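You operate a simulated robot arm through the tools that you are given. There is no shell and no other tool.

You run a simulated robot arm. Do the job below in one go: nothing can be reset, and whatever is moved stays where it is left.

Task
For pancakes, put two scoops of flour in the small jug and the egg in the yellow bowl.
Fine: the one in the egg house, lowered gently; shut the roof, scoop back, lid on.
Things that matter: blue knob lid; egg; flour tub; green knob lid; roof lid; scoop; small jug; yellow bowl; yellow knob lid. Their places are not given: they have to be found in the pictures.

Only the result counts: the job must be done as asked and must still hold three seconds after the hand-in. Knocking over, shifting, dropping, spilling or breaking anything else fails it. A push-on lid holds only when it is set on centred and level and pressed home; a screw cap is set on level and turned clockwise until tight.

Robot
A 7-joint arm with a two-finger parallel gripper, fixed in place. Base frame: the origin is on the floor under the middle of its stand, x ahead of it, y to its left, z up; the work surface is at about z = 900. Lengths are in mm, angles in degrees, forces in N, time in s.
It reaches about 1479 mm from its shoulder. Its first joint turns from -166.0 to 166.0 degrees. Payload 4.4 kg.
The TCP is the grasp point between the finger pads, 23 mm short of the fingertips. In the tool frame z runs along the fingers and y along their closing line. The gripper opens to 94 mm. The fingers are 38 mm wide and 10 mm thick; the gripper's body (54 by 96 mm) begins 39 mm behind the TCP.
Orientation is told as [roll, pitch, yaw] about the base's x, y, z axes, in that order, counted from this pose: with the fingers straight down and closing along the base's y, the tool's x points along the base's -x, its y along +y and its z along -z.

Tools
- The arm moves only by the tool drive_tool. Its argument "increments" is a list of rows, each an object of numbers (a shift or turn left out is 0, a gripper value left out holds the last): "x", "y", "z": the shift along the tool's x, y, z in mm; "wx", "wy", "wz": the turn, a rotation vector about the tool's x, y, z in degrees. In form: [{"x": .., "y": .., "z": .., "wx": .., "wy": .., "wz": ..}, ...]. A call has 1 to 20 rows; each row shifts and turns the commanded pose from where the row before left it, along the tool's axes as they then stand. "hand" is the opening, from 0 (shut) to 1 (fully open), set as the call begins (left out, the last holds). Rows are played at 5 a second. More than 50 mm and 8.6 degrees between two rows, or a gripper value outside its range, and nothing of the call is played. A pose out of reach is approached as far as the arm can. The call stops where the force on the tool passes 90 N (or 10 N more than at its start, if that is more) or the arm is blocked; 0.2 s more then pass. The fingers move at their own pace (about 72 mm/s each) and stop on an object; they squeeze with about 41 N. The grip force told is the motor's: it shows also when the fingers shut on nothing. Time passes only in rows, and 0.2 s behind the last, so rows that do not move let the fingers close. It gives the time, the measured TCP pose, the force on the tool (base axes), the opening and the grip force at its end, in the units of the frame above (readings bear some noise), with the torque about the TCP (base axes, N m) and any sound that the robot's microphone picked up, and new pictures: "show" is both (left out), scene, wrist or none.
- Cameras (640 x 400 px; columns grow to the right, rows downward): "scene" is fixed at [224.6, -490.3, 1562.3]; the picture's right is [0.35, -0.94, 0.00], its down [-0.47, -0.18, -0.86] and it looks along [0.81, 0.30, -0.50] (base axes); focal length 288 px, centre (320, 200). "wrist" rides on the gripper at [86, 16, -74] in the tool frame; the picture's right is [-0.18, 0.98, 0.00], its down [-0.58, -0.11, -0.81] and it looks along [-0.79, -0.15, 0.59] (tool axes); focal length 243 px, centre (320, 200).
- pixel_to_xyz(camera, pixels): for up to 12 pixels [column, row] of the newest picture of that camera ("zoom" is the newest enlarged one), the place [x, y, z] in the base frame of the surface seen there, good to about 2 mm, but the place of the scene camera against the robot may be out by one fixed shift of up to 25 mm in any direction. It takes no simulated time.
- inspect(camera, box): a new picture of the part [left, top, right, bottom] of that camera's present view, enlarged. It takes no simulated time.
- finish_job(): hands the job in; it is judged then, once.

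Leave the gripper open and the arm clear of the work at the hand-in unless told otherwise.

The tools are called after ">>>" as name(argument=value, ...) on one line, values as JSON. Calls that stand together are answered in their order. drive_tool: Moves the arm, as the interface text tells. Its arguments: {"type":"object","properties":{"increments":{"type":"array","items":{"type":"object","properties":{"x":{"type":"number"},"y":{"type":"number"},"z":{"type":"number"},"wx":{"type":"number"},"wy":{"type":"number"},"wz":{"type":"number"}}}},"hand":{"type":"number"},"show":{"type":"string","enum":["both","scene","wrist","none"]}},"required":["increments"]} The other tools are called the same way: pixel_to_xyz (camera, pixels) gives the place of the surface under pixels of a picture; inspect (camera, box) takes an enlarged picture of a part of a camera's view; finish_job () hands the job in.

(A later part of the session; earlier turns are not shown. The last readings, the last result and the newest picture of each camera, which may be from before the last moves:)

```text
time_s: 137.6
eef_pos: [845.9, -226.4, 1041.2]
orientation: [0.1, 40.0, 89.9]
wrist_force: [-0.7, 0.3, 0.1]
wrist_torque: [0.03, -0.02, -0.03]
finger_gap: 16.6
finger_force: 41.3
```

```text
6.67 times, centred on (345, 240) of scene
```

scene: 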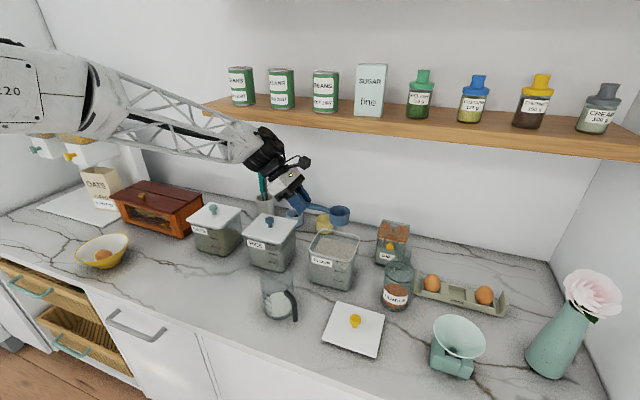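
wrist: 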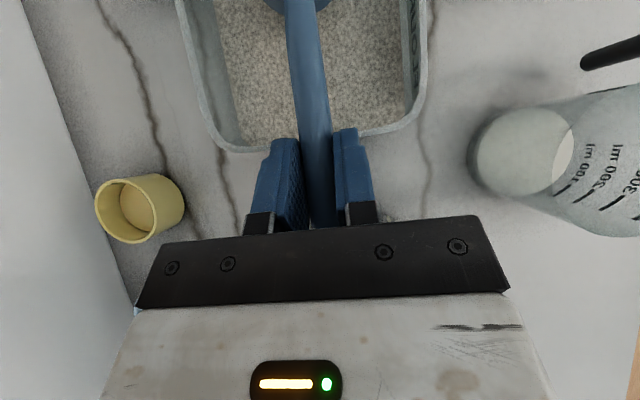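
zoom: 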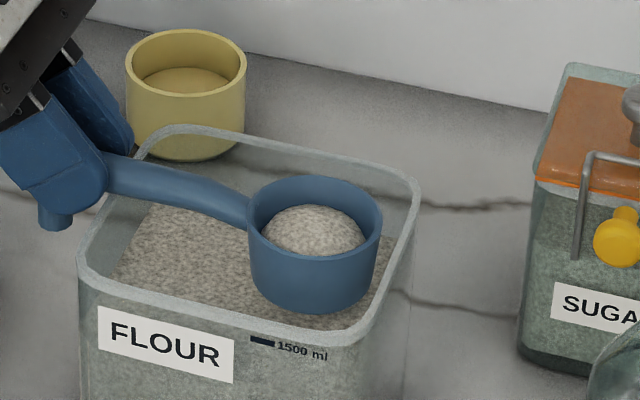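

The second scoop is well filled. Lifting 45 mm and carrying it level to the jug along the same path.

>>> drive_tool(increments=[{"x": 3.2, "z": -3.8}, {"x": 6.43, "z": -7.66}, {"x": 6.43, "z": -7.66}, {"x": 6.43, "z": -7.66}, {"x": 4.3, "z": -5.1}, {"x": 2.1, "z": -2.5}, {}], show="none")

>>> drive_tool(increments=[{"x": -3.2, "y": 5.4, "z": -2.7}, {"x": -6.4, "y": 10.9, "z": -5.4}, {"x": -8.04, "y": 13.6, "z": -6.75}, {"x": -8.04, "y": 13.6, "z": -6.75}, {"x": -8.04, "y": 13.6, "z": -6.75}, {"x": -8.04, "y": 13.6, "z": -6.75}, {"x": -8.04, "y": 13.6, "z": -6.75}, {"x": -8.04, "y": 13.6, "z": -6.75}, {"x": -8.04, "y": 13.6, "z": -6.75}, {"x": -8.04, "y": 13.6, "z": -6.75}, {"x": -8.04, "y": 13.6, "z": -6.75}, {"x": -8.04, "y": 13.6, "z": -6.75}, {"x": -4.8, "y": 8.2, "z": -4}, {"x": -1.6, "y": 2.7, "z": -1.35}, {}])

>>> inspect(camera="scene", box=[200, 220, 360, 330])

```text
time_s: 139.2
eef_pos: [847.2, -225.1, 1086.8]
orientation: [0.0, 40.0, 90.0]
wrist_force: [-0.6, -0.4, -0.3]
wrist_torque: [-0.02, 0.0, -0.05]
finger_gap: 16.6
finger_force: 41.1
```

```text
time_s: 142.4
eef_pos: [683.1, -100.6, 1087.3]
orientation: [-0.1, 40.0, 90.0]
wrist_force: [-0.2, -0.7, -1.5]
wrist_torque: [0.03, 0.01, 0.01]
finger_gap: 16.8
finger_force: 41.1
```

scene: 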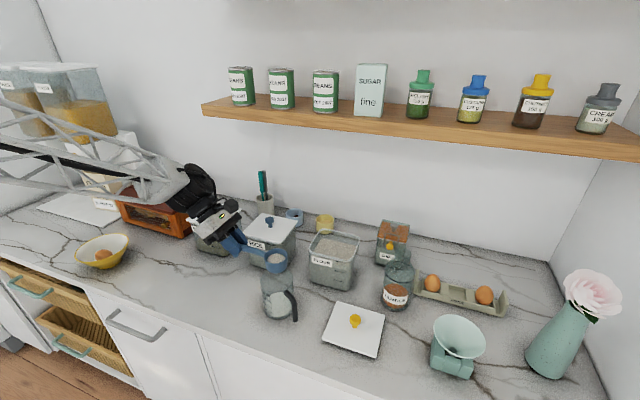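
wrist: 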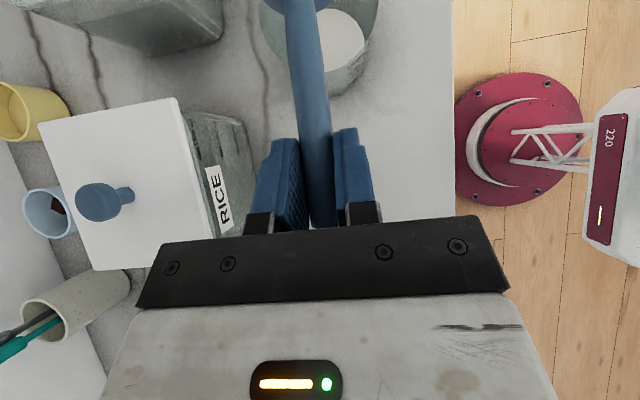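

```text
3.64 times, centred on (280, 275) of scene
```

zoom: 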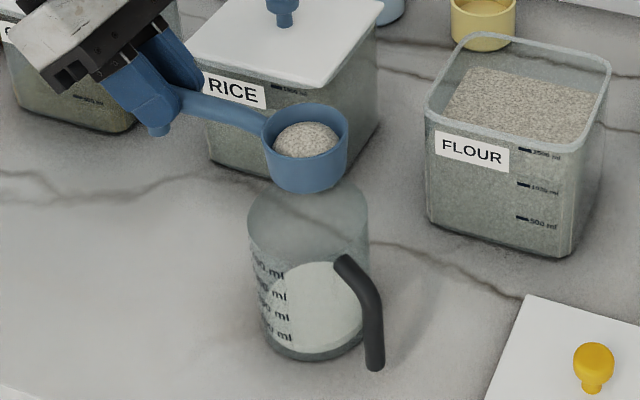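

Same position over the jug as before. Lowering 18 mm and pouring with the same roll, going a little further (about 66°) to empty it fully.

>>> drive_tool(increments=[{"x": -5.8, "y": 2.5, "z": 6.9}, {"x": -5.8, "y": 2.5, "z": 6.9}, {}, {"wx": 4.21, "wz": 3.54}, {"wx": 4.21, "wz": 3.54}, {"wx": 4.21, "wz": 3.54}, {"wx": 4.21, "wz": 3.54}, {"wx": 4.21, "wz": 3.54}, {"wx": 4.21, "wz": 3.54}, {"wx": 4.21, "wz": 3.54}, {"wx": 4.21, "wz": 3.54}, {}, {"wx": 4.21, "wz": 3.54}, {"wx": 4.21, "wz": 3.54}, {"wx": 4.21, "wz": 3.54}, {"wx": 4.21, "wz": 3.54}, {}, {}])

>>> inspect(camera="scene", box=[230, 225, 330, 325])

```text
time_s: 146.2
eef_pos: [677.4, -100.2, 1070.1]
orientation: [-71.2, 15.1, 52.5]
wrist_force: [-0.5, 0.4, -1.4]
wrist_torque: [0.05, 0.04, 0.02]
finger_gap: 16.9
finger_force: 40.8
```

scene: 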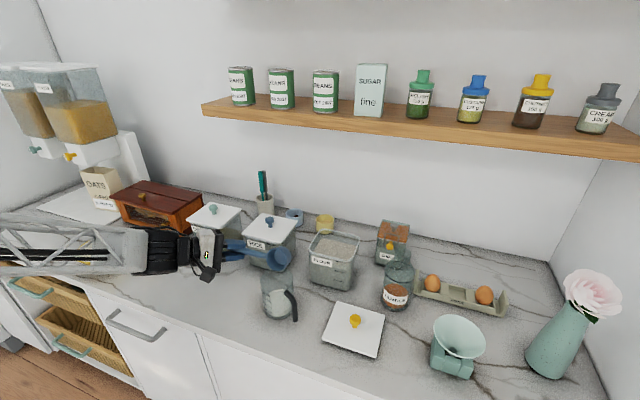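
wrist: 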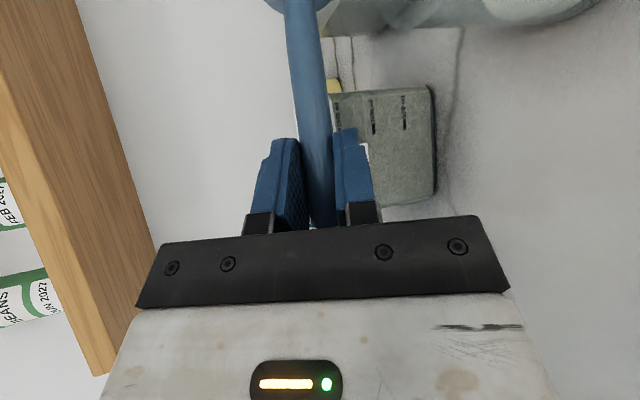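

```text
4.00 times, centred on (280, 275) of scene
```

zoom: 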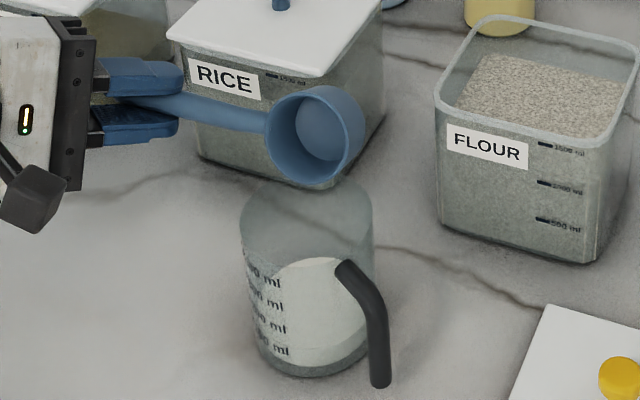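

The scoop is empty and nothing spilled. Rolling back to level and rising 18 mm.

>>> drive_tool(increments=[{"wx": -4.21, "wz": -3.54}, {"wx": -4.21, "wz": -3.54}, {"wx": -4.21, "wz": -3.54}, {"wx": -4.21, "wz": -3.54}, {"wx": -4.21, "wz": -3.54}, {"wx": -4.21, "wz": -3.54}, {"wx": -4.21, "wz": -3.54}, {"wx": -4.21, "wz": -3.54}, {"wx": -4.21, "wz": -3.54}, {"wx": -4.21, "wz": -3.54}, {"wx": -4.21, "wz": -3.54}, {"wx": -4.21, "wz": -3.54}, {"x": 5.8, "y": -2.5, "z": -6.9}, {"x": 5.8, "y": 1, "z": -6.9}, {}, {}])

>>> inspect(camera="scene", box=[230, 225, 330, 325])

>>> pixel_to_xyz(camera="scene", pixels=[[335, 248], [328, 250], [340, 253], [330, 244]])

```text
time_s: 149.6
eef_pos: [680.2, -100.1, 1087.4]
orientation: [0.0, 40.0, 90.0]
wrist_force: [-0.2, 0.4, -0.3]
wrist_torque: [0.04, 0.04, 0.0]
finger_gap: 16.7
finger_force: 41.1
```

scene: 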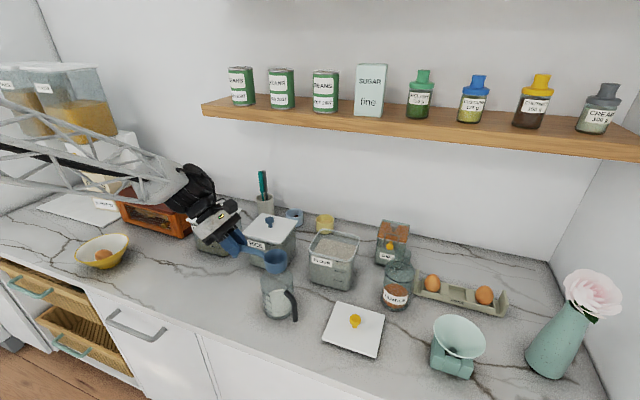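
wrist: 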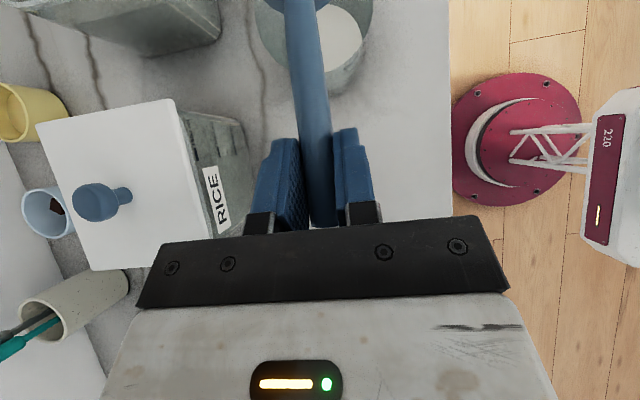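

```text
4.00 times, centred on (280, 275) of scene
```

zoom: 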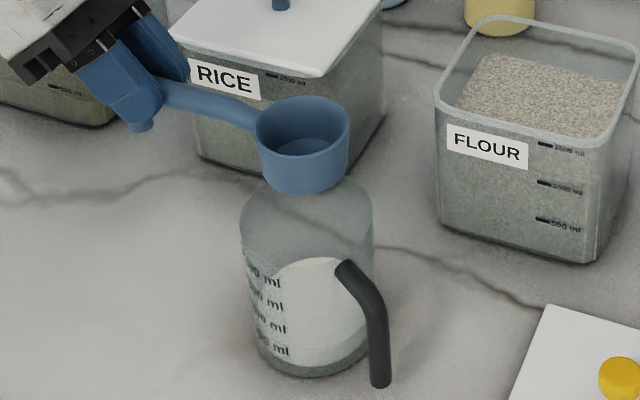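

```text
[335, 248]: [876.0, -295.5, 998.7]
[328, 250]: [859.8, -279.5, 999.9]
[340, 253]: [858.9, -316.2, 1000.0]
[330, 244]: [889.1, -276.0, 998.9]
```

I'll estimate how much is in the jug by measuring the flour surface inside it, at (340,45) in the wrist view.

>>> pixel_to_xyz(camera="wrist", pixels=[[340, 30], [340, 45], [348, 35], [335, 55], [352, 45], [345, 20]])

>>> inspect(camera="wrist", box=[250, 0, 400, 100])

```text
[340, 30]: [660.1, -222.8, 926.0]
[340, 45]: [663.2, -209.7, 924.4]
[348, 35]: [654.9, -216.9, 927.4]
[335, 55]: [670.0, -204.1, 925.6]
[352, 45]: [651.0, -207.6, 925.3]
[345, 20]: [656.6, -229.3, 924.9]
```

```text
4.00 times, centred on (325, 50) of wrist
```

zoom: 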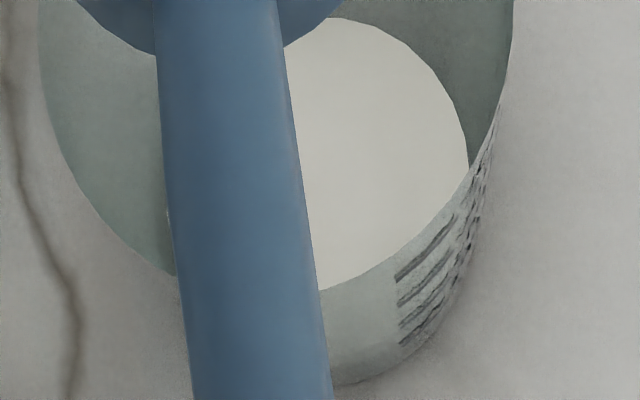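

Flour stands at z≈925 in the jug. I'll compare it with the jug's own millilitre marks.

>>> pixel_to_xyz(camera="zoom", pixels=[[410, 270], [410, 295], [410, 318], [412, 340], [430, 245], [430, 275], [425, 300], [425, 325]])

>>> inspect(camera="scene", box=[255, 265, 305, 325])

```text
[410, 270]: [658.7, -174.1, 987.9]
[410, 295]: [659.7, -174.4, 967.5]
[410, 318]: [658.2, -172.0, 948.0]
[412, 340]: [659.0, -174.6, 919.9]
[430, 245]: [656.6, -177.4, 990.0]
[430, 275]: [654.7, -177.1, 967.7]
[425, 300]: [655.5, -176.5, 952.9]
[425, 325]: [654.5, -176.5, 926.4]
```

```text
6.67 times, centred on (280, 295) of scene
```

zoom: 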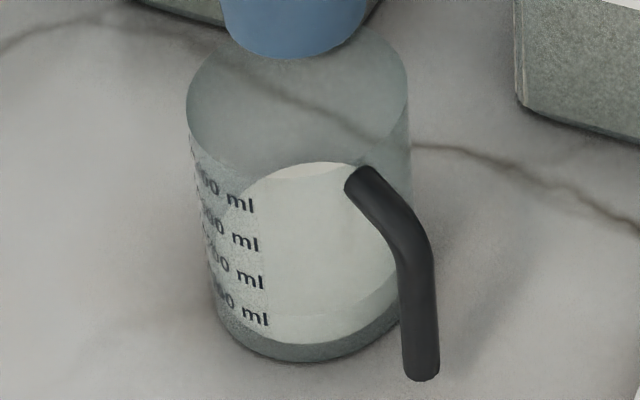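

By the jug's marks (100 ml line ≈ z 926) it holds about 100 ml, i.e. two 50 ml scoops. Now the scoop goes back: moving level to above its original spot (TCP y≈70.5).

>>> drive_tool(increments=[{"x": -13, "z": -11}, {"x": -21.8, "z": -18.3}, {"x": -21.8, "z": -18.3}, {"x": -21.8, "z": -18.3}, {"x": -21.8, "z": -18.3}, {"x": -21.8, "z": -18.3}, {"x": -8.6, "z": -7.1}, {}, {}], show="none")

>>> drive_tool(increments=[{}], show="none")

>>> drive_tool(increments=[{}], show="both")

```text
time_s: 151.6
eef_pos: [679.7, 69.8, 1087.6]
orientation: [-0.1, 39.9, 89.9]
wrist_force: [-0.3, -0.2, -0.4]
wrist_torque: [0.03, -0.01, -0.03]
finger_gap: 17.1
finger_force: 40.9
```

```text
time_s: 152.0
eef_pos: [680.6, 69.4, 1086.3]
orientation: [0.0, 40.1, 89.9]
wrist_force: [-0.2, -0.2, 0.1]
wrist_torque: [0.0, 0.03, 0.02]
finger_gap: 16.8
finger_force: 41.0
```

```text
time_s: 152.4
eef_pos: [680.2, 71.6, 1087.5]
orientation: [0.0, 40.1, 90.0]
wrist_force: [-0.7, -0.9, -1.3]
wrist_torque: [0.07, 0.02, 0.01]
finger_gap: 16.7
finger_force: 40.8
```

scene: 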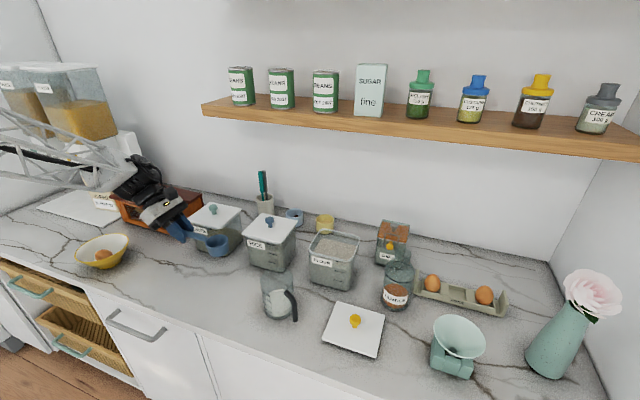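
wrist: 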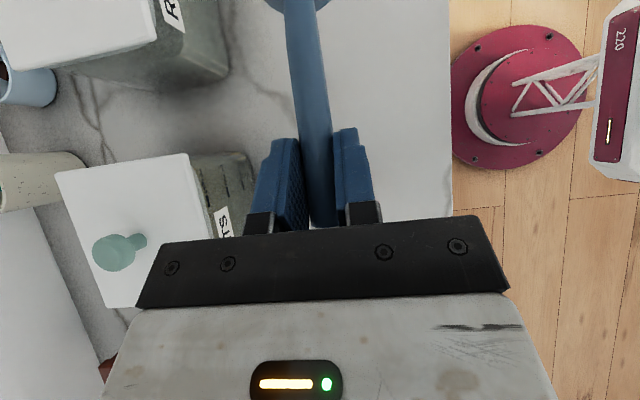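

Position (680, 70.3) matches the pick place within 1 mm. Lowering to about 12 mm above the counter, then slowly.

>>> drive_tool(increments=[{"x": -13.93, "y": 0.5, "z": 16.6}, {"x": -13.93, "y": 0.5, "z": 16.6}, {"x": -13.93, "z": 16.6}, {"x": -13.93, "z": 16.6}, {"x": -13.93, "z": 16.6}, {"x": -9.6, "z": 11.5}, {"x": -5.1, "z": 6.1}, {}], show="none")

>>> drive_tool(increments=[{"x": -1.9, "z": 2.3}, {"x": -1.9, "z": 2.3}, {}], show="wrist")

```text
time_s: 154.2
eef_pos: [679.4, 69.9, 955.7]
orientation: [-0.1, 40.0, 90.0]
wrist_force: [0.0, 0.4, -0.9]
wrist_torque: [0.02, -0.02, 0.04]
finger_gap: 16.6
finger_force: 41.2
```

```text
time_s: 155.0
eef_pos: [680.4, 70.3, 950.7]
orientation: [0.0, 40.0, 90.0]
wrist_force: [0.5, -1.0, -1.4]
wrist_torque: [0.04, 0.03, -0.04]
finger_gap: 16.8
finger_force: 40.7
```

wrist: 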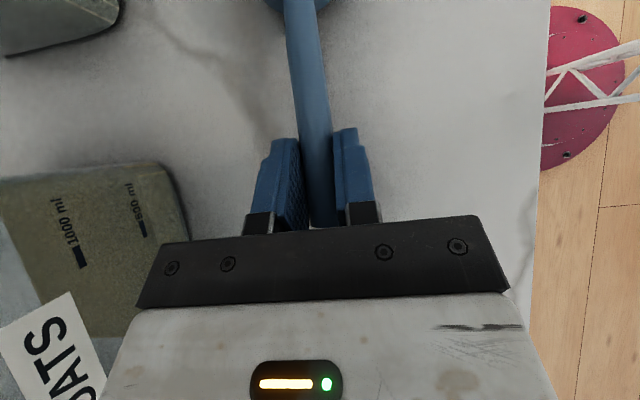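

>>> drive_tool(increments=[{"x": -1.3, "z": 1.5}, {"x": -1.3, "z": 1.5}, {}], show="none")

>>> drive_tool(increments=[{"x": -0.64, "z": 0.77}, {"x": -0.64, "z": 0.77}, {}], show="none")

```text
time_s: 155.8
eef_pos: [679.0, 69.8, 945.6]
orientation: [0.0, 40.1, 90.0]
wrist_force: [-0.6, 0.3, -0.5]
wrist_torque: [0.06, 0.0, 0.0]
finger_gap: 16.6
finger_force: 41.1
```

```text
time_s: 156.6
eef_pos: [678.3, 71.1, 944.0]
orientation: [-0.1, 40.0, 90.0]
wrist_force: [-0.6, -1.0, -0.2]
wrist_torque: [0.02, 0.01, -0.05]
finger_gap: 16.8
finger_force: 41.3
```

>>> drive_tool(increments=[{"x": -0.64, "z": 0.77}, {}], show="none")

```text
time_s: 157.2
eef_pos: [678.3, 69.8, 943.1]
orientation: [-0.1, 40.0, 90.0]
wrist_force: [-0.3, -0.4, 0.3]
wrist_torque: [0.02, -0.01, 0.03]
finger_gap: 16.9
finger_force: 41.0
```

>>> drive_tool(increments=[{"x": -0.64, "z": 0.77}, {}], show="wrist")

```text
time_s: 157.8
eef_pos: [678.9, 71.0, 943.9]
orientation: [0.0, 40.0, 90.0]
wrist_force: [-4.3, -0.1, 22.3]
wrist_torque: [-0.38, 0.08, -0.13]
finger_gap: 17.0
finger_force: 41.2
```

wrist: 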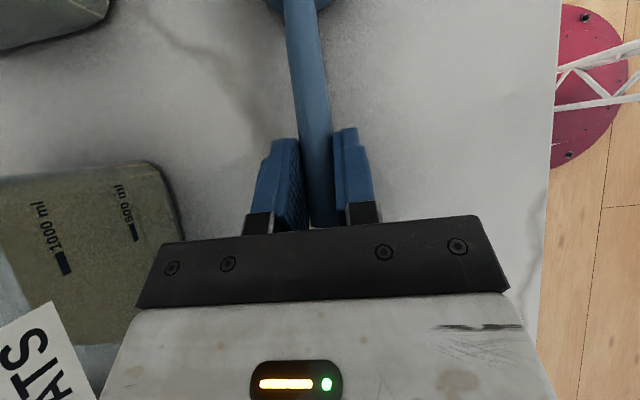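

Contact with the counter (22 N). I'll ease up 0.6 mm and open in steps.

>>> drive_tool(increments=[{"x": 0.4, "z": -0.46}, {}], show="none")

>>> drive_tool(increments=[{}, {}], hand=0.21, show="none")

>>> drive_tool(increments=[{}, {}, {}], hand=0.5, show="wrist")

```text
time_s: 158.4
eef_pos: [678.5, 70.3, 942.1]
orientation: [0.0, 40.0, 90.0]
wrist_force: [1.7, -2.0, 19.0]
wrist_torque: [0.06, -0.11, -0.05]
finger_gap: 16.8
finger_force: 41.3
```

```text
time_s: 159.0
eef_pos: [679.7, 70.3, 942.3]
orientation: [0.1, 40.1, 90.0]
wrist_force: [1.0, -0.7, -0.3]
wrist_torque: [-0.02, 0.03, 0.0]
finger_gap: 19.7
finger_force: 0.0
```

```text
time_s: 159.8
eef_pos: [678.2, 69.3, 943.4]
orientation: [-0.1, 40.0, 90.1]
wrist_force: [0.1, -0.6, 0.0]
wrist_torque: [0.02, -0.03, 0.01]
finger_gap: 47.0
finger_force: 0.0
```

wrist: 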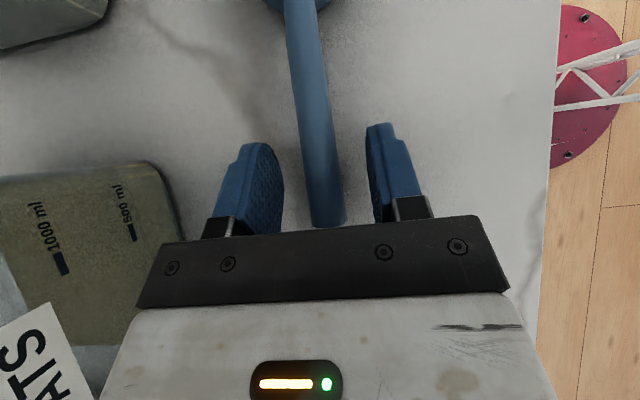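

Released; the scoop rests in place. Backing out along the tool axis and rising.

>>> drive_tool(increments=[{"z": -10}, {"z": -20}, {"z": -30}, {"z": -30}, {"z": -30}, {"z": -30}, {"z": -30}, {}])

>>> inspect(camera="scene", box=[180, 250, 310, 330])

```text
time_s: 161.6
eef_pos: [679.8, 184.6, 1080.5]
orientation: [0.1, 39.9, 90.1]
wrist_force: [0.0, -0.1, -0.4]
wrist_torque: [-0.01, -0.01, -0.03]
finger_gap: 47.1
finger_force: 0.1
```

scene: 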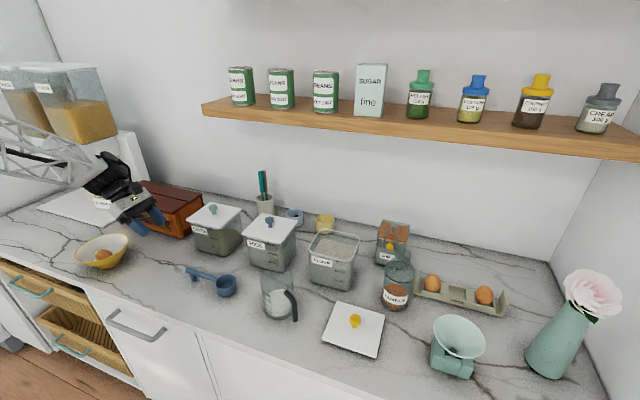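
wrist: 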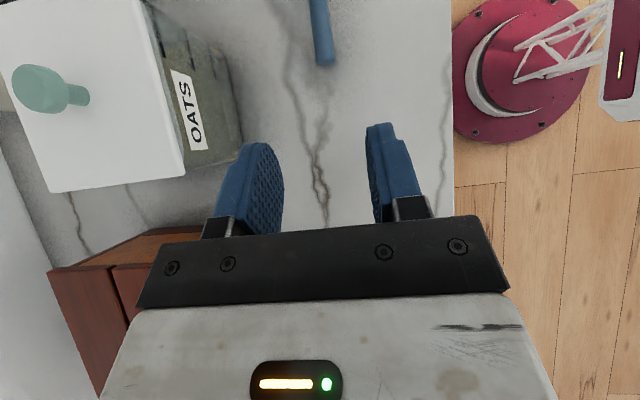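

```text
4.92 times, centred on (245, 290) of scene
```

zoom: 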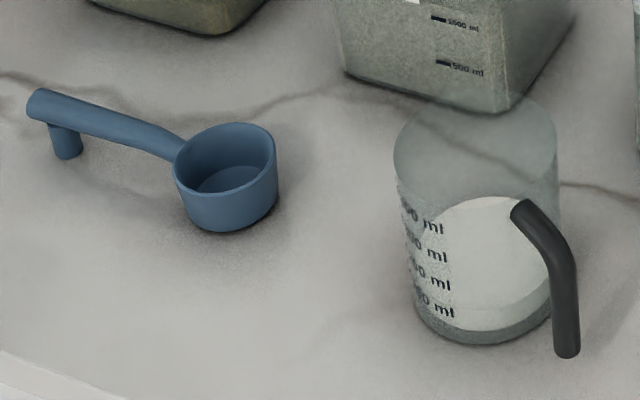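

The scoop is back where it was. Next the lid: I'll level the tool, return to yaw 0, and move over to it.

>>> drive_tool(increments=[{"wy": -8, "z": -8}, {"wy": -8, "z": -8}, {"wy": -8, "z": -8}, {"wy": -8, "z": -8}, {"wy": -8, "z": -8}, {"wz": 8.2}, {"wz": 8.2}, {"wz": 8.2}, {"wz": 8.2}, {"wz": 8.2}, {"wz": 8.2}, {"wz": 8.2}, {"wz": 8.2}, {"wz": 8.2}, {"wz": 8.2}, {"wz": 8}, {}], show="none", hand=0.7)

>>> drive_tool(increments=[{"y": -42}, {"y": -42}, {"y": -42}, {"y": -42}, {"y": -42}, {"y": -42}, {"y": -42}, {"y": -42}, {"y": -42}, {"y": -42}, {"y": -42}, {"y": -42}, {"y": -42}, {"y": -42}, {"y": -42}, {}, {}])

```text
time_s: 165.2
eef_pos: [678.9, 201.2, 1116.5]
orientation: [0.0, 0.1, -0.2]
wrist_force: [-0.2, 0.4, -0.3]
wrist_torque: [0.02, 0.0, -0.02]
finger_gap: 65.6
finger_force: 0.1
```

```text
time_s: 168.8
eef_pos: [677.3, -428.8, 1115.9]
orientation: [0.0, 0.0, 0.0]
wrist_force: [-0.6, 0.9, 0.1]
wrist_torque: [-0.01, 0.02, 0.01]
finger_gap: 65.7
finger_force: 0.0
```

scene: 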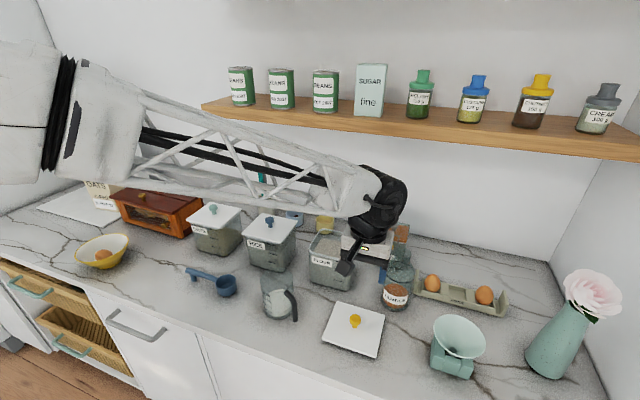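
wrist: 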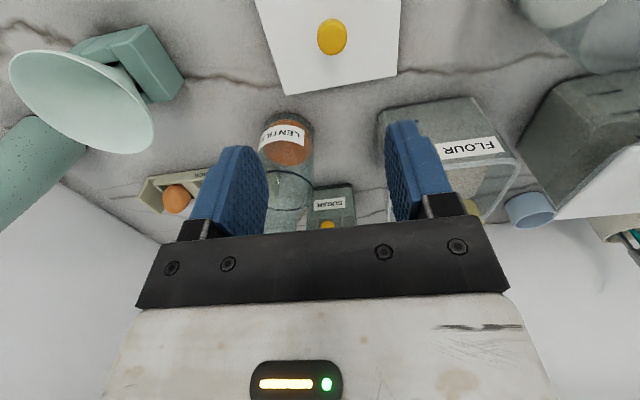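

I'll measure the lid's knob and corners for its exact position and turn.

>>> inspect(camera="wrist", box=[245, 0, 415, 105])

>>> pixel_to_xyz(camera="wrist", pixels=[[332, 37], [321, 37], [344, 37], [332, 25], [332, 50], [288, 92], [395, 72], [399, 5], [258, 5], [340, 82], [300, 88], [385, 74]])

```text
3.76 times, centred on (330, 52) of wrist
```

zoom: 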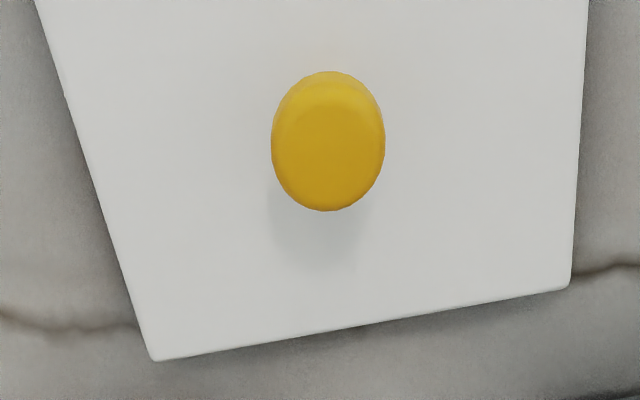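

```text
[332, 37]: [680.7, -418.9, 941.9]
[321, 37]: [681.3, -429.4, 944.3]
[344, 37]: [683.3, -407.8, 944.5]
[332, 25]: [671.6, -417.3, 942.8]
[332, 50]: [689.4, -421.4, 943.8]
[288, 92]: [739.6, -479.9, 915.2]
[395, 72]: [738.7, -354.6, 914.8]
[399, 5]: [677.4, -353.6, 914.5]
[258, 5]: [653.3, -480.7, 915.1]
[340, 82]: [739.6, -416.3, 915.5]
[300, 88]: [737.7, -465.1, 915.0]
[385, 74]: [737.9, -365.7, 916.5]
```

Knob centre ≈ (682, −418.7), lid square to the axes. I'll move over it and come down to z≈965 first.

>>> drive_tool(increments=[{"x": -2.3, "y": 5, "z": 25}, {"x": -2.4, "y": 5, "z": 30}, {"z": 30}, {"z": 30}, {"z": 22}, {"z": 14}, {}], show="wrist")

```text
time_s: 170.4
eef_pos: [683.7, -418.7, 966.1]
orientation: [0.0, 0.1, 0.0]
wrist_force: [-0.2, -0.3, -0.1]
wrist_torque: [0.0, 0.01, 0.0]
finger_gap: 66.1
finger_force: 0.1
```

wrist: 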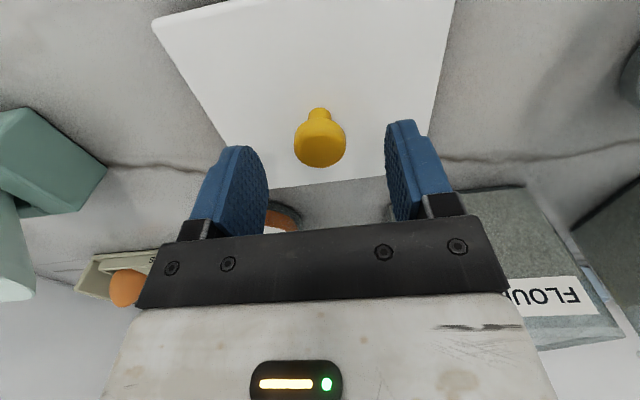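

Well aligned. Lowering 25 mm more to the same grip height over the lid as before, then comparing the knob's position in the picture with the first grasp.

>>> drive_tool(increments=[{"z": 10}, {"z": 8}, {"z": 4}, {"z": 2}, {}], show="wrist", hand=0.6)

>>> inspect(camera="wrist", box=[240, 110, 400, 230])

```text
time_s: 171.6
eef_pos: [683.4, -419.1, 939.9]
orientation: [0.0, 0.0, 0.0]
wrist_force: [0.4, -0.2, -0.4]
wrist_torque: [0.0, 0.01, 0.01]
finger_gap: 56.5
finger_force: 0.1
```

wrist: 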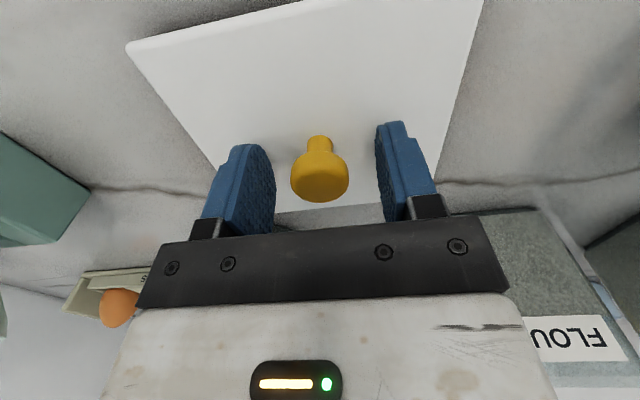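

```text
3.33 times, centred on (320, 170) of wrist
```

zoom: 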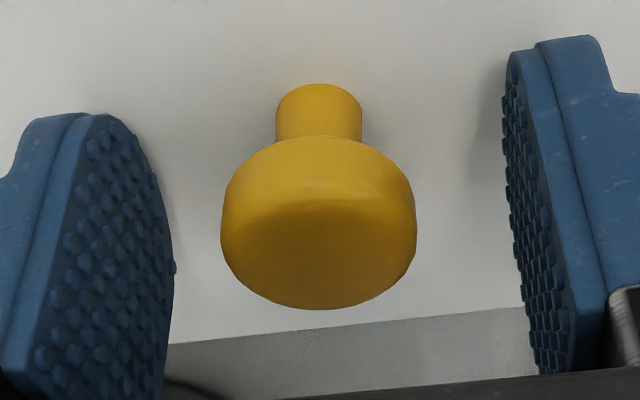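

>>> pixel_to_xyz(camera="zoom", pixels=[[318, 303], [318, 280], [318, 250], [318, 215], [318, 195], [318, 170], [228, 240], [408, 240], [318, 110], [320, 50], [150, 20], [450, 150]])

```text
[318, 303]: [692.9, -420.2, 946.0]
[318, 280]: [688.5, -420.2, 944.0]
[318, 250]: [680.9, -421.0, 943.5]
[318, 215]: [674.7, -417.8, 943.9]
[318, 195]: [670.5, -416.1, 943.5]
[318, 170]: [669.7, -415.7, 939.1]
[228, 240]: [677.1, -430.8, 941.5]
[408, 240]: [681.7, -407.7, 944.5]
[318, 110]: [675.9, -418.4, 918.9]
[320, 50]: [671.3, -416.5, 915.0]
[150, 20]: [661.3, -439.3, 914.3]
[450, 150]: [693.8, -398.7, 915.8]
```

The knob centre is at x≈681.4, so the tool sits about 2 mm too far forward compared with the first grasp. I'll shift −2.3 mm in x and re-check.

>>> drive_tool(increments=[{"x": 2.3}, {}, {}], show="wrist")

>>> inspect(camera="wrist", box=[240, 110, 400, 230])

```text
time_s: 172.4
eef_pos: [681.5, -419.0, 941.1]
orientation: [-0.1, 0.0, -0.1]
wrist_force: [0.0, 0.6, 0.3]
wrist_torque: [-0.02, 0.0, -0.02]
finger_gap: 56.6
finger_force: 0.1
```

wrist: 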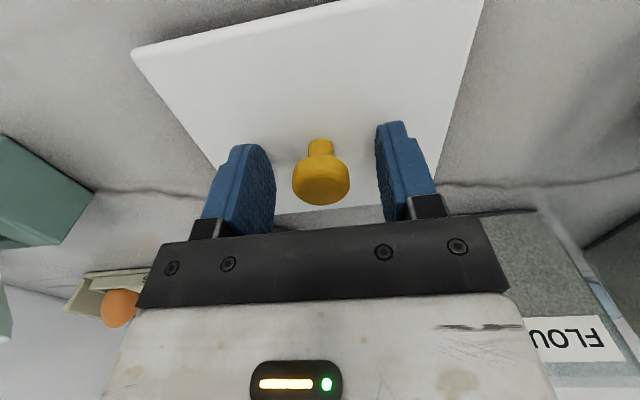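

```text
3.33 times, centred on (320, 170) of wrist
```

zoom: 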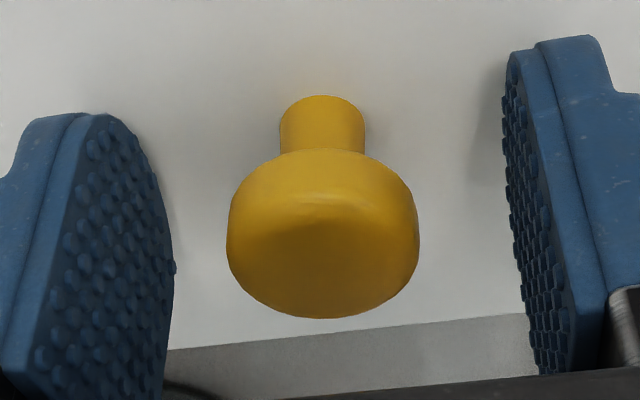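

Now it matches the first grasp closely. Closing on the knob.

>>> drive_tool(increments=[{}, {}, {}], hand=0.31, show="none")

>>> drive_tool(increments=[{}, {}, {}], hand=0, show="wrist")

>>> inspect(camera="wrist", box=[120, 0, 500, 230])

```text
time_s: 173.2
eef_pos: [681.0, -419.6, 939.7]
orientation: [0.1, 0.1, 0.0]
wrist_force: [-0.5, -0.2, 0.0]
wrist_torque: [0.04, 0.0, -0.03]
finger_gap: 28.8
finger_force: 0.0
```

```text
time_s: 174.0
eef_pos: [680.7, -418.9, 940.3]
orientation: [0.1, 0.0, 0.0]
wrist_force: [0.9, -0.6, 0.5]
wrist_torque: [-0.02, 0.03, -0.01]
finger_gap: 27.1
finger_force: 40.9
```

wrist: 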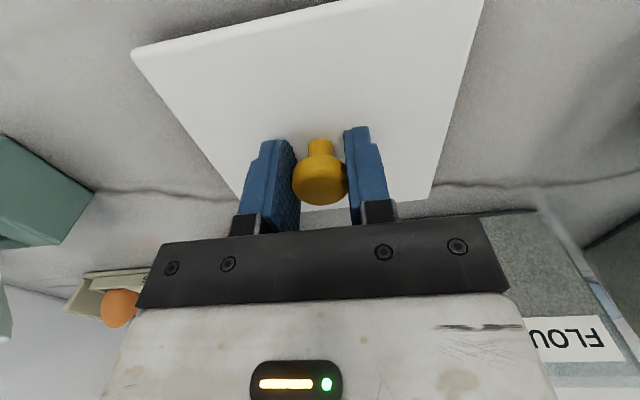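

```text
1.68 times, centred on (310, 115) of wrist
```

zoom: 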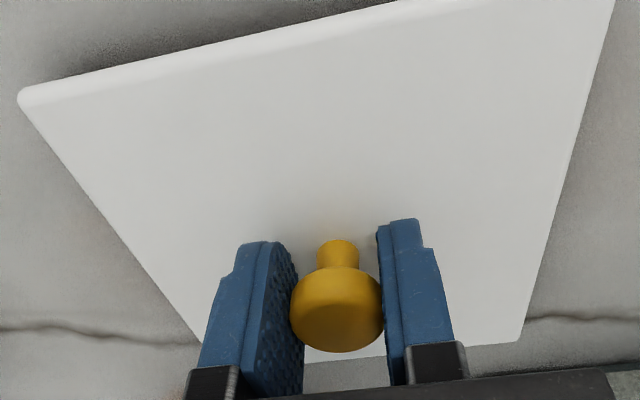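

Gripped (27 mm, 41 N), and the lid looks the same in the grip as when it was taken off. Lifting to z≈1130, then moving back over the tub.

>>> drive_tool(increments=[{"z": -5}, {"z": -15}, {"z": -30}, {"z": -40}, {"z": -40}, {"z": -40}, {"z": -20}, {"x": -12, "y": 8}, {"x": -26, "y": 17.2}, {"x": -26, "y": 17.2}, {"x": -26, "y": 17.2}, {"x": -26, "y": 17.2}, {"x": -26, "y": 17.2}, {"x": -16, "y": 11}, {"x": -9, "y": 5.5}, {}, {}])

```text
time_s: 177.6
eef_pos: [847.3, -307.4, 1130.6]
orientation: [0.0, -0.1, 0.0]
wrist_force: [0.2, 0.0, -0.6]
wrist_torque: [0.0, 0.03, -0.02]
finger_gap: 26.7
finger_force: 41.2
```

scene: 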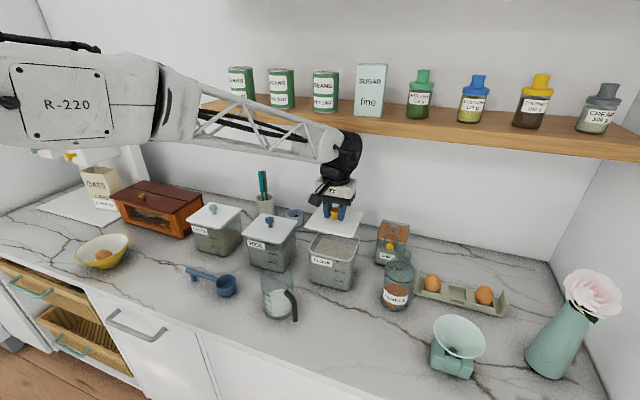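
wrist: 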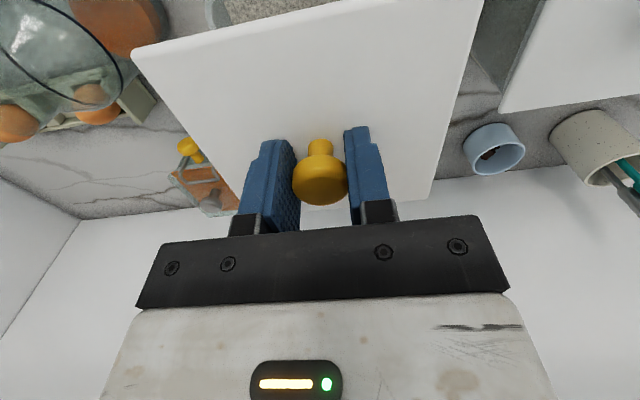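

I'll check the held lid's edges against the rim position (x 789.5–907.5, y −372…−245.5).

>>> pixel_to_xyz(camera="wrist", pixels=[[137, 52], [200, 38], [300, 21], [150, 75], [180, 115], [210, 155], [478, 10], [462, 70], [448, 125], [434, 185], [424, 198], [360, 204]])

>>> inspect(camera="wrist", box=[120, 0, 500, 230])

```text
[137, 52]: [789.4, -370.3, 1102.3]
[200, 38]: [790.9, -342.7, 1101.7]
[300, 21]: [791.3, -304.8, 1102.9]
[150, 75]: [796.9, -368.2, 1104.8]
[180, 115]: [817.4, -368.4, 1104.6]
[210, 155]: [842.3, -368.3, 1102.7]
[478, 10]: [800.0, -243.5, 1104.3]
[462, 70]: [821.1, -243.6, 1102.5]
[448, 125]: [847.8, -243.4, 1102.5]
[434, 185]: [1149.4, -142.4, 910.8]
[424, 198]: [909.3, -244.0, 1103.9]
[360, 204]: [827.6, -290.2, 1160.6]
```

```text
1.68 times, centred on (310, 115) of wrist
```

zoom: 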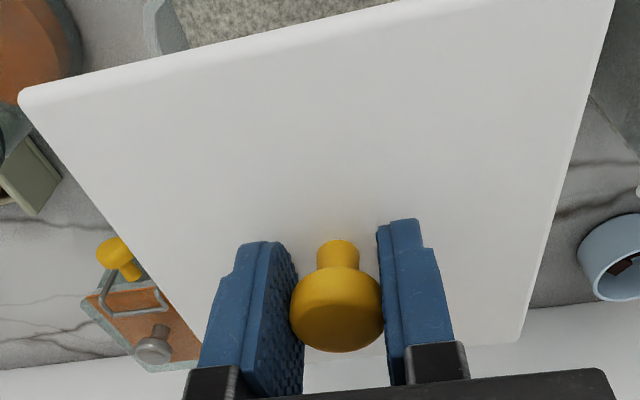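

>>> drive_tool(increments=[{}], show="none")

>>> drive_tool(increments=[{}], show="none")

>>> drive_tool(increments=[{}], show="none")

```text
time_s: 178.0
eef_pos: [848.5, -309.6, 1131.4]
orientation: [0.0, 0.0, 0.0]
wrist_force: [-0.6, 0.7, -0.6]
wrist_torque: [-0.02, 0.0, 0.01]
finger_gap: 26.9
finger_force: 40.2
```

```text
time_s: 178.4
eef_pos: [847.9, -308.1, 1131.2]
orientation: [0.0, -0.1, 0.0]
wrist_force: [-0.1, -0.7, -1.2]
wrist_torque: [-0.02, -0.03, -0.01]
finger_gap: 26.6
finger_force: 41.2
```

```text
time_s: 178.8
eef_pos: [848.3, -308.3, 1130.5]
orientation: [0.1, 0.0, 0.1]
wrist_force: [0.5, -1.0, -0.3]
wrist_torque: [0.01, 0.01, 0.01]
finger_gap: 26.7
finger_force: 40.9
```

Position is (848.0, −308.35), practically identical to where the lid was taken off. Lowering to just above the rim (z≈1066), then in small steps.

>>> drive_tool(increments=[{"x": 0.4, "z": 15}, {"z": 18}, {"z": 15}, {"z": 10}, {"z": 6}, {}], show="both")

>>> inspect(camera="scene", box=[295, 215, 375, 295])

```text
time_s: 180.2
eef_pos: [847.8, -308.5, 1067.7]
orientation: [0.0, -0.1, 0.0]
wrist_force: [-0.2, 0.2, -0.6]
wrist_torque: [0.0, -0.02, 0.01]
finger_gap: 26.7
finger_force: 41.2
```

scene: 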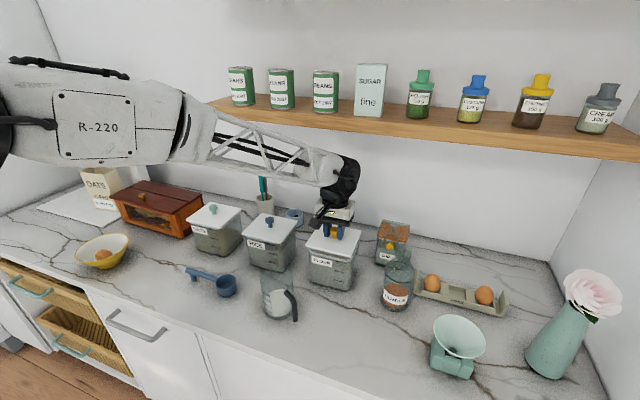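
wrist: 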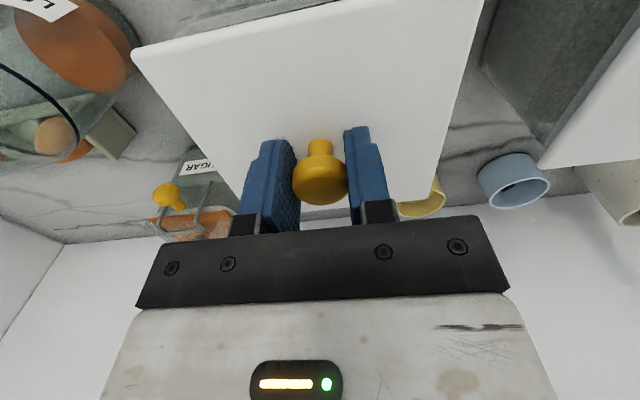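

```text
5.00 times, centred on (335, 255) of scene
```

zoom: 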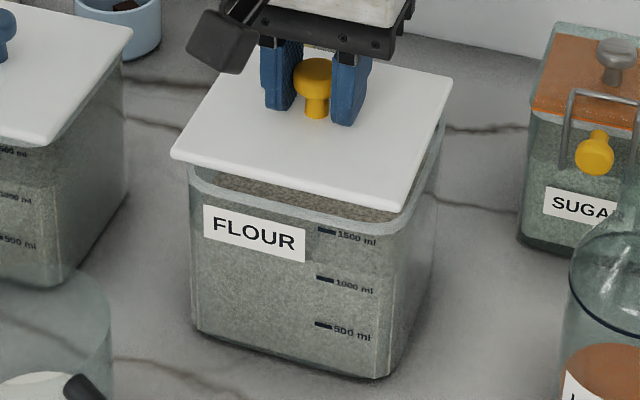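

The lid hangs squarely over the tub. Lowering in small steps while watching the force.

>>> drive_tool(increments=[{"z": 2}, {"z": 2}, {"z": 2}, {}], show="none")

>>> drive_tool(increments=[{"z": 1}, {"z": 1}, {}], show="none")

```text
time_s: 181.2
eef_pos: [847.7, -307.8, 1062.2]
orientation: [0.0, 0.0, 0.0]
wrist_force: [0.0, -0.3, -0.4]
wrist_torque: [-0.01, 0.02, -0.01]
finger_gap: 26.9
finger_force: 41.1
```

```text
time_s: 182.0
eef_pos: [847.5, -307.5, 1059.1]
orientation: [-0.1, 0.1, -0.1]
wrist_force: [0.5, 0.0, -1.2]
wrist_torque: [-0.01, -0.03, 0.0]
finger_gap: 27.1
finger_force: 41.0
```

>>> drive_tool(increments=[{"z": 1}, {"z": 1}, {}], show="none")

>>> drive_tool(increments=[{"z": 1}, {"z": 1}, {}], show="none")

```text
time_s: 182.8
eef_pos: [847.5, -308.0, 1057.0]
orientation: [0.0, 0.0, 0.0]
wrist_force: [0.0, -0.6, -1.7]
wrist_torque: [0.0, 0.0, -0.02]
finger_gap: 26.3
finger_force: 40.9
```

```text
time_s: 183.6
eef_pos: [847.3, -308.4, 1055.0]
orientation: [0.0, 0.0, 0.0]
wrist_force: [0.3, -0.8, 0.7]
wrist_torque: [-0.02, -0.03, 0.05]
finger_gap: 26.7
finger_force: 41.0
```

The lip has entered the tub without resistance. Continuing down in 1 mm steps.

>>> drive_tool(increments=[{"z": 1}, {"z": 1}, {}], show="none")

```text
time_s: 184.4
eef_pos: [848.7, -308.8, 1052.8]
orientation: [0.1, 0.0, 0.0]
wrist_force: [-0.2, -0.2, -0.7]
wrist_torque: [0.0, 0.0, -0.01]
finger_gap: 26.8
finger_force: 41.0
```

>>> drive_tool(increments=[{"z": 1}, {}], show="none")

>>> drive_tool(increments=[{"z": 0.7}, {}], show="wrist")

```text
time_s: 185.0
eef_pos: [848.8, -307.1, 1053.5]
orientation: [0.0, 0.0, 0.0]
wrist_force: [-1.9, 0.1, 7.9]
wrist_torque: [-0.19, 0.23, -0.04]
finger_gap: 27.0
finger_force: 41.1
```

```text
time_s: 185.6
eef_pos: [849.8, -307.8, 1052.1]
orientation: [0.0, -0.1, -0.1]
wrist_force: [-4.8, 3.4, 20.0]
wrist_torque: [0.0, 0.06, 0.0]
finger_gap: 26.7
finger_force: 41.3
```

wrist: 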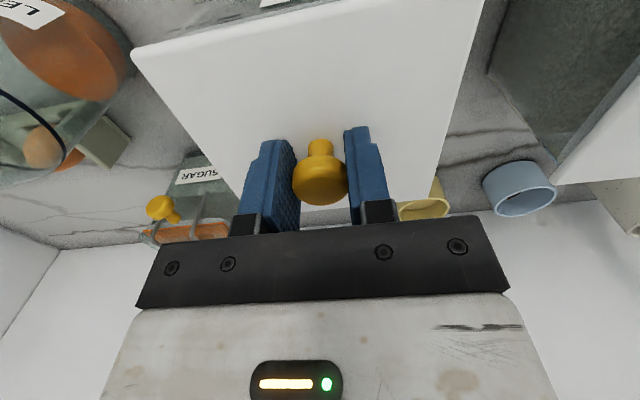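

Resistance started at z≈1052 and is now 20 N. I'll check the lid's height and levelness; seated means top z≈1026.

>>> pixel_to_xyz(camera="wrist", pixels=[[160, 70], [200, 120], [300, 40], [460, 20], [440, 120], [425, 185], [250, 80], [380, 60]])

>>> drive_tool(increments=[{"z": 0.8}, {}], show="none")

```text
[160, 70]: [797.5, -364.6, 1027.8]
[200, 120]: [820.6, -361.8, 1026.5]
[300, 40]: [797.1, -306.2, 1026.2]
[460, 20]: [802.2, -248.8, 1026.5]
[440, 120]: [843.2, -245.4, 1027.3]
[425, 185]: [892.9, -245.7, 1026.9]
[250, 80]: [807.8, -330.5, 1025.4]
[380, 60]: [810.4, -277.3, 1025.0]
```

```text
time_s: 186.2
eef_pos: [848.5, -309.0, 1051.9]
orientation: [0.0, -0.2, 0.0]
wrist_force: [-3.2, 6.4, 37.4]
wrist_torque: [0.25, -0.01, 0.01]
finger_gap: 26.9
finger_force: 41.3
```

The lid is level at 1026–1027. I'll press a bit more to be sure it's pushed home, up to about 60–70 N.

>>> drive_tool(increments=[{"z": 0.8}, {}], show="none")

>>> drive_tool(increments=[{"z": 0.5}, {}], show="none")

```text
time_s: 186.8
eef_pos: [847.1, -309.6, 1051.5]
orientation: [0.1, -0.1, 0.0]
wrist_force: [3.3, 6.1, 38.8]
wrist_torque: [-0.11, -0.13, 0.0]
finger_gap: 26.9
finger_force: 40.5
```

```text
time_s: 187.4
eef_pos: [847.6, -308.0, 1051.5]
orientation: [0.0, 0.0, 0.0]
wrist_force: [8.1, 5.3, 36.9]
wrist_torque: [-0.19, -0.2, 0.01]
finger_gap: 26.5
finger_force: 41.0
```

The force plateaued near 38 N, so the pads are probably slipping on the knob. I'll ease up 3 mm, open, and then press on the knob's top with closed fingers for a clean centred push.

>>> drive_tool(increments=[{"z": -1.5}, {"z": -1.2}, {}], show="none")

>>> drive_tool(increments=[{}, {}], hand=0.33, show="none")

>>> drive_tool(increments=[{"z": -2}, {"z": -2}, {}, {}], hand=0.6, show="wrist")

```text
time_s: 188.2
eef_pos: [847.7, -308.9, 1050.0]
orientation: [0.1, 0.2, 0.0]
wrist_force: [1.0, 0.5, 4.4]
wrist_torque: [-0.02, -0.25, -0.01]
finger_gap: 26.8
finger_force: 40.5
```

```text
time_s: 188.8
eef_pos: [848.3, -309.1, 1051.4]
orientation: [0.1, 0.0, 0.0]
wrist_force: [0.8, -0.6, 0.4]
wrist_torque: [0.0, -0.01, 0.0]
finger_gap: 31.0
finger_force: 0.0
```

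```text
time_s: 189.8
eef_pos: [847.9, -307.2, 1054.7]
orientation: [0.0, -0.1, 0.0]
wrist_force: [0.0, 0.1, 0.1]
wrist_torque: [0.02, -0.01, -0.01]
finger_gap: 56.3
finger_force: 0.1
```

wrist: 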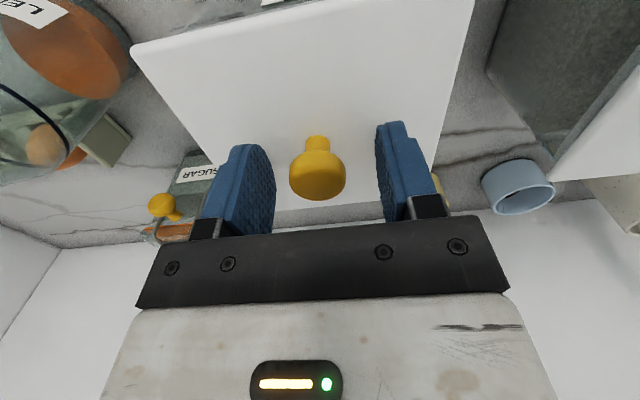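

Released cleanly and the lid stays put. Rising to z≈1110 and closing the fingers.

>>> drive_tool(increments=[{"z": -15}, {"z": -20}, {"z": -20}, {}], show="none")

>>> drive_tool(increments=[{}, {}, {}, {}], hand=0, show="both")

>>> inspect(camera="scene", box=[295, 215, 375, 295])

```text
time_s: 190.8
eef_pos: [848.4, -307.8, 1112.0]
orientation: [-0.1, 0.0, 0.0]
wrist_force: [0.7, -0.1, 0.1]
wrist_torque: [0.0, -0.01, 0.03]
finger_gap: 56.5
finger_force: 0.0
```

```text
time_s: 191.8
eef_pos: [848.3, -308.7, 1110.9]
orientation: [0.1, 0.0, 0.0]
wrist_force: [0.2, -0.3, -0.5]
wrist_torque: [-0.02, 0.01, -0.01]
finger_gap: 0.0
finger_force: 40.9
```

scene: 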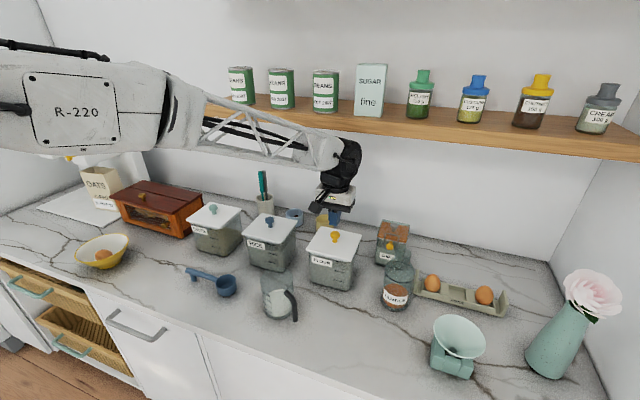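
wrist: 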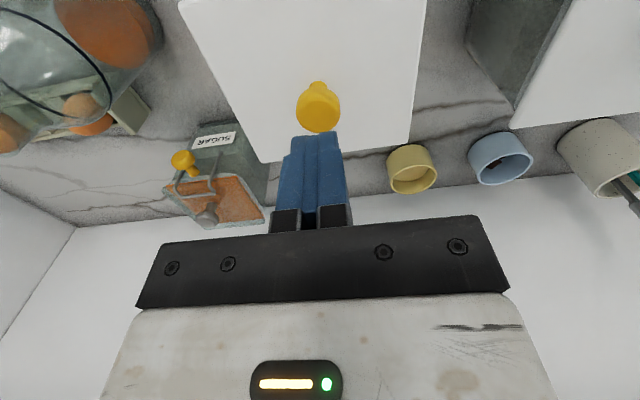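

```text
5.00 times, centred on (335, 255) of scene
```

zoom: 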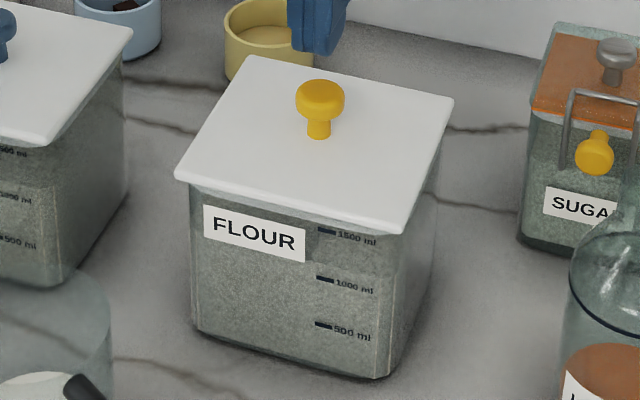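

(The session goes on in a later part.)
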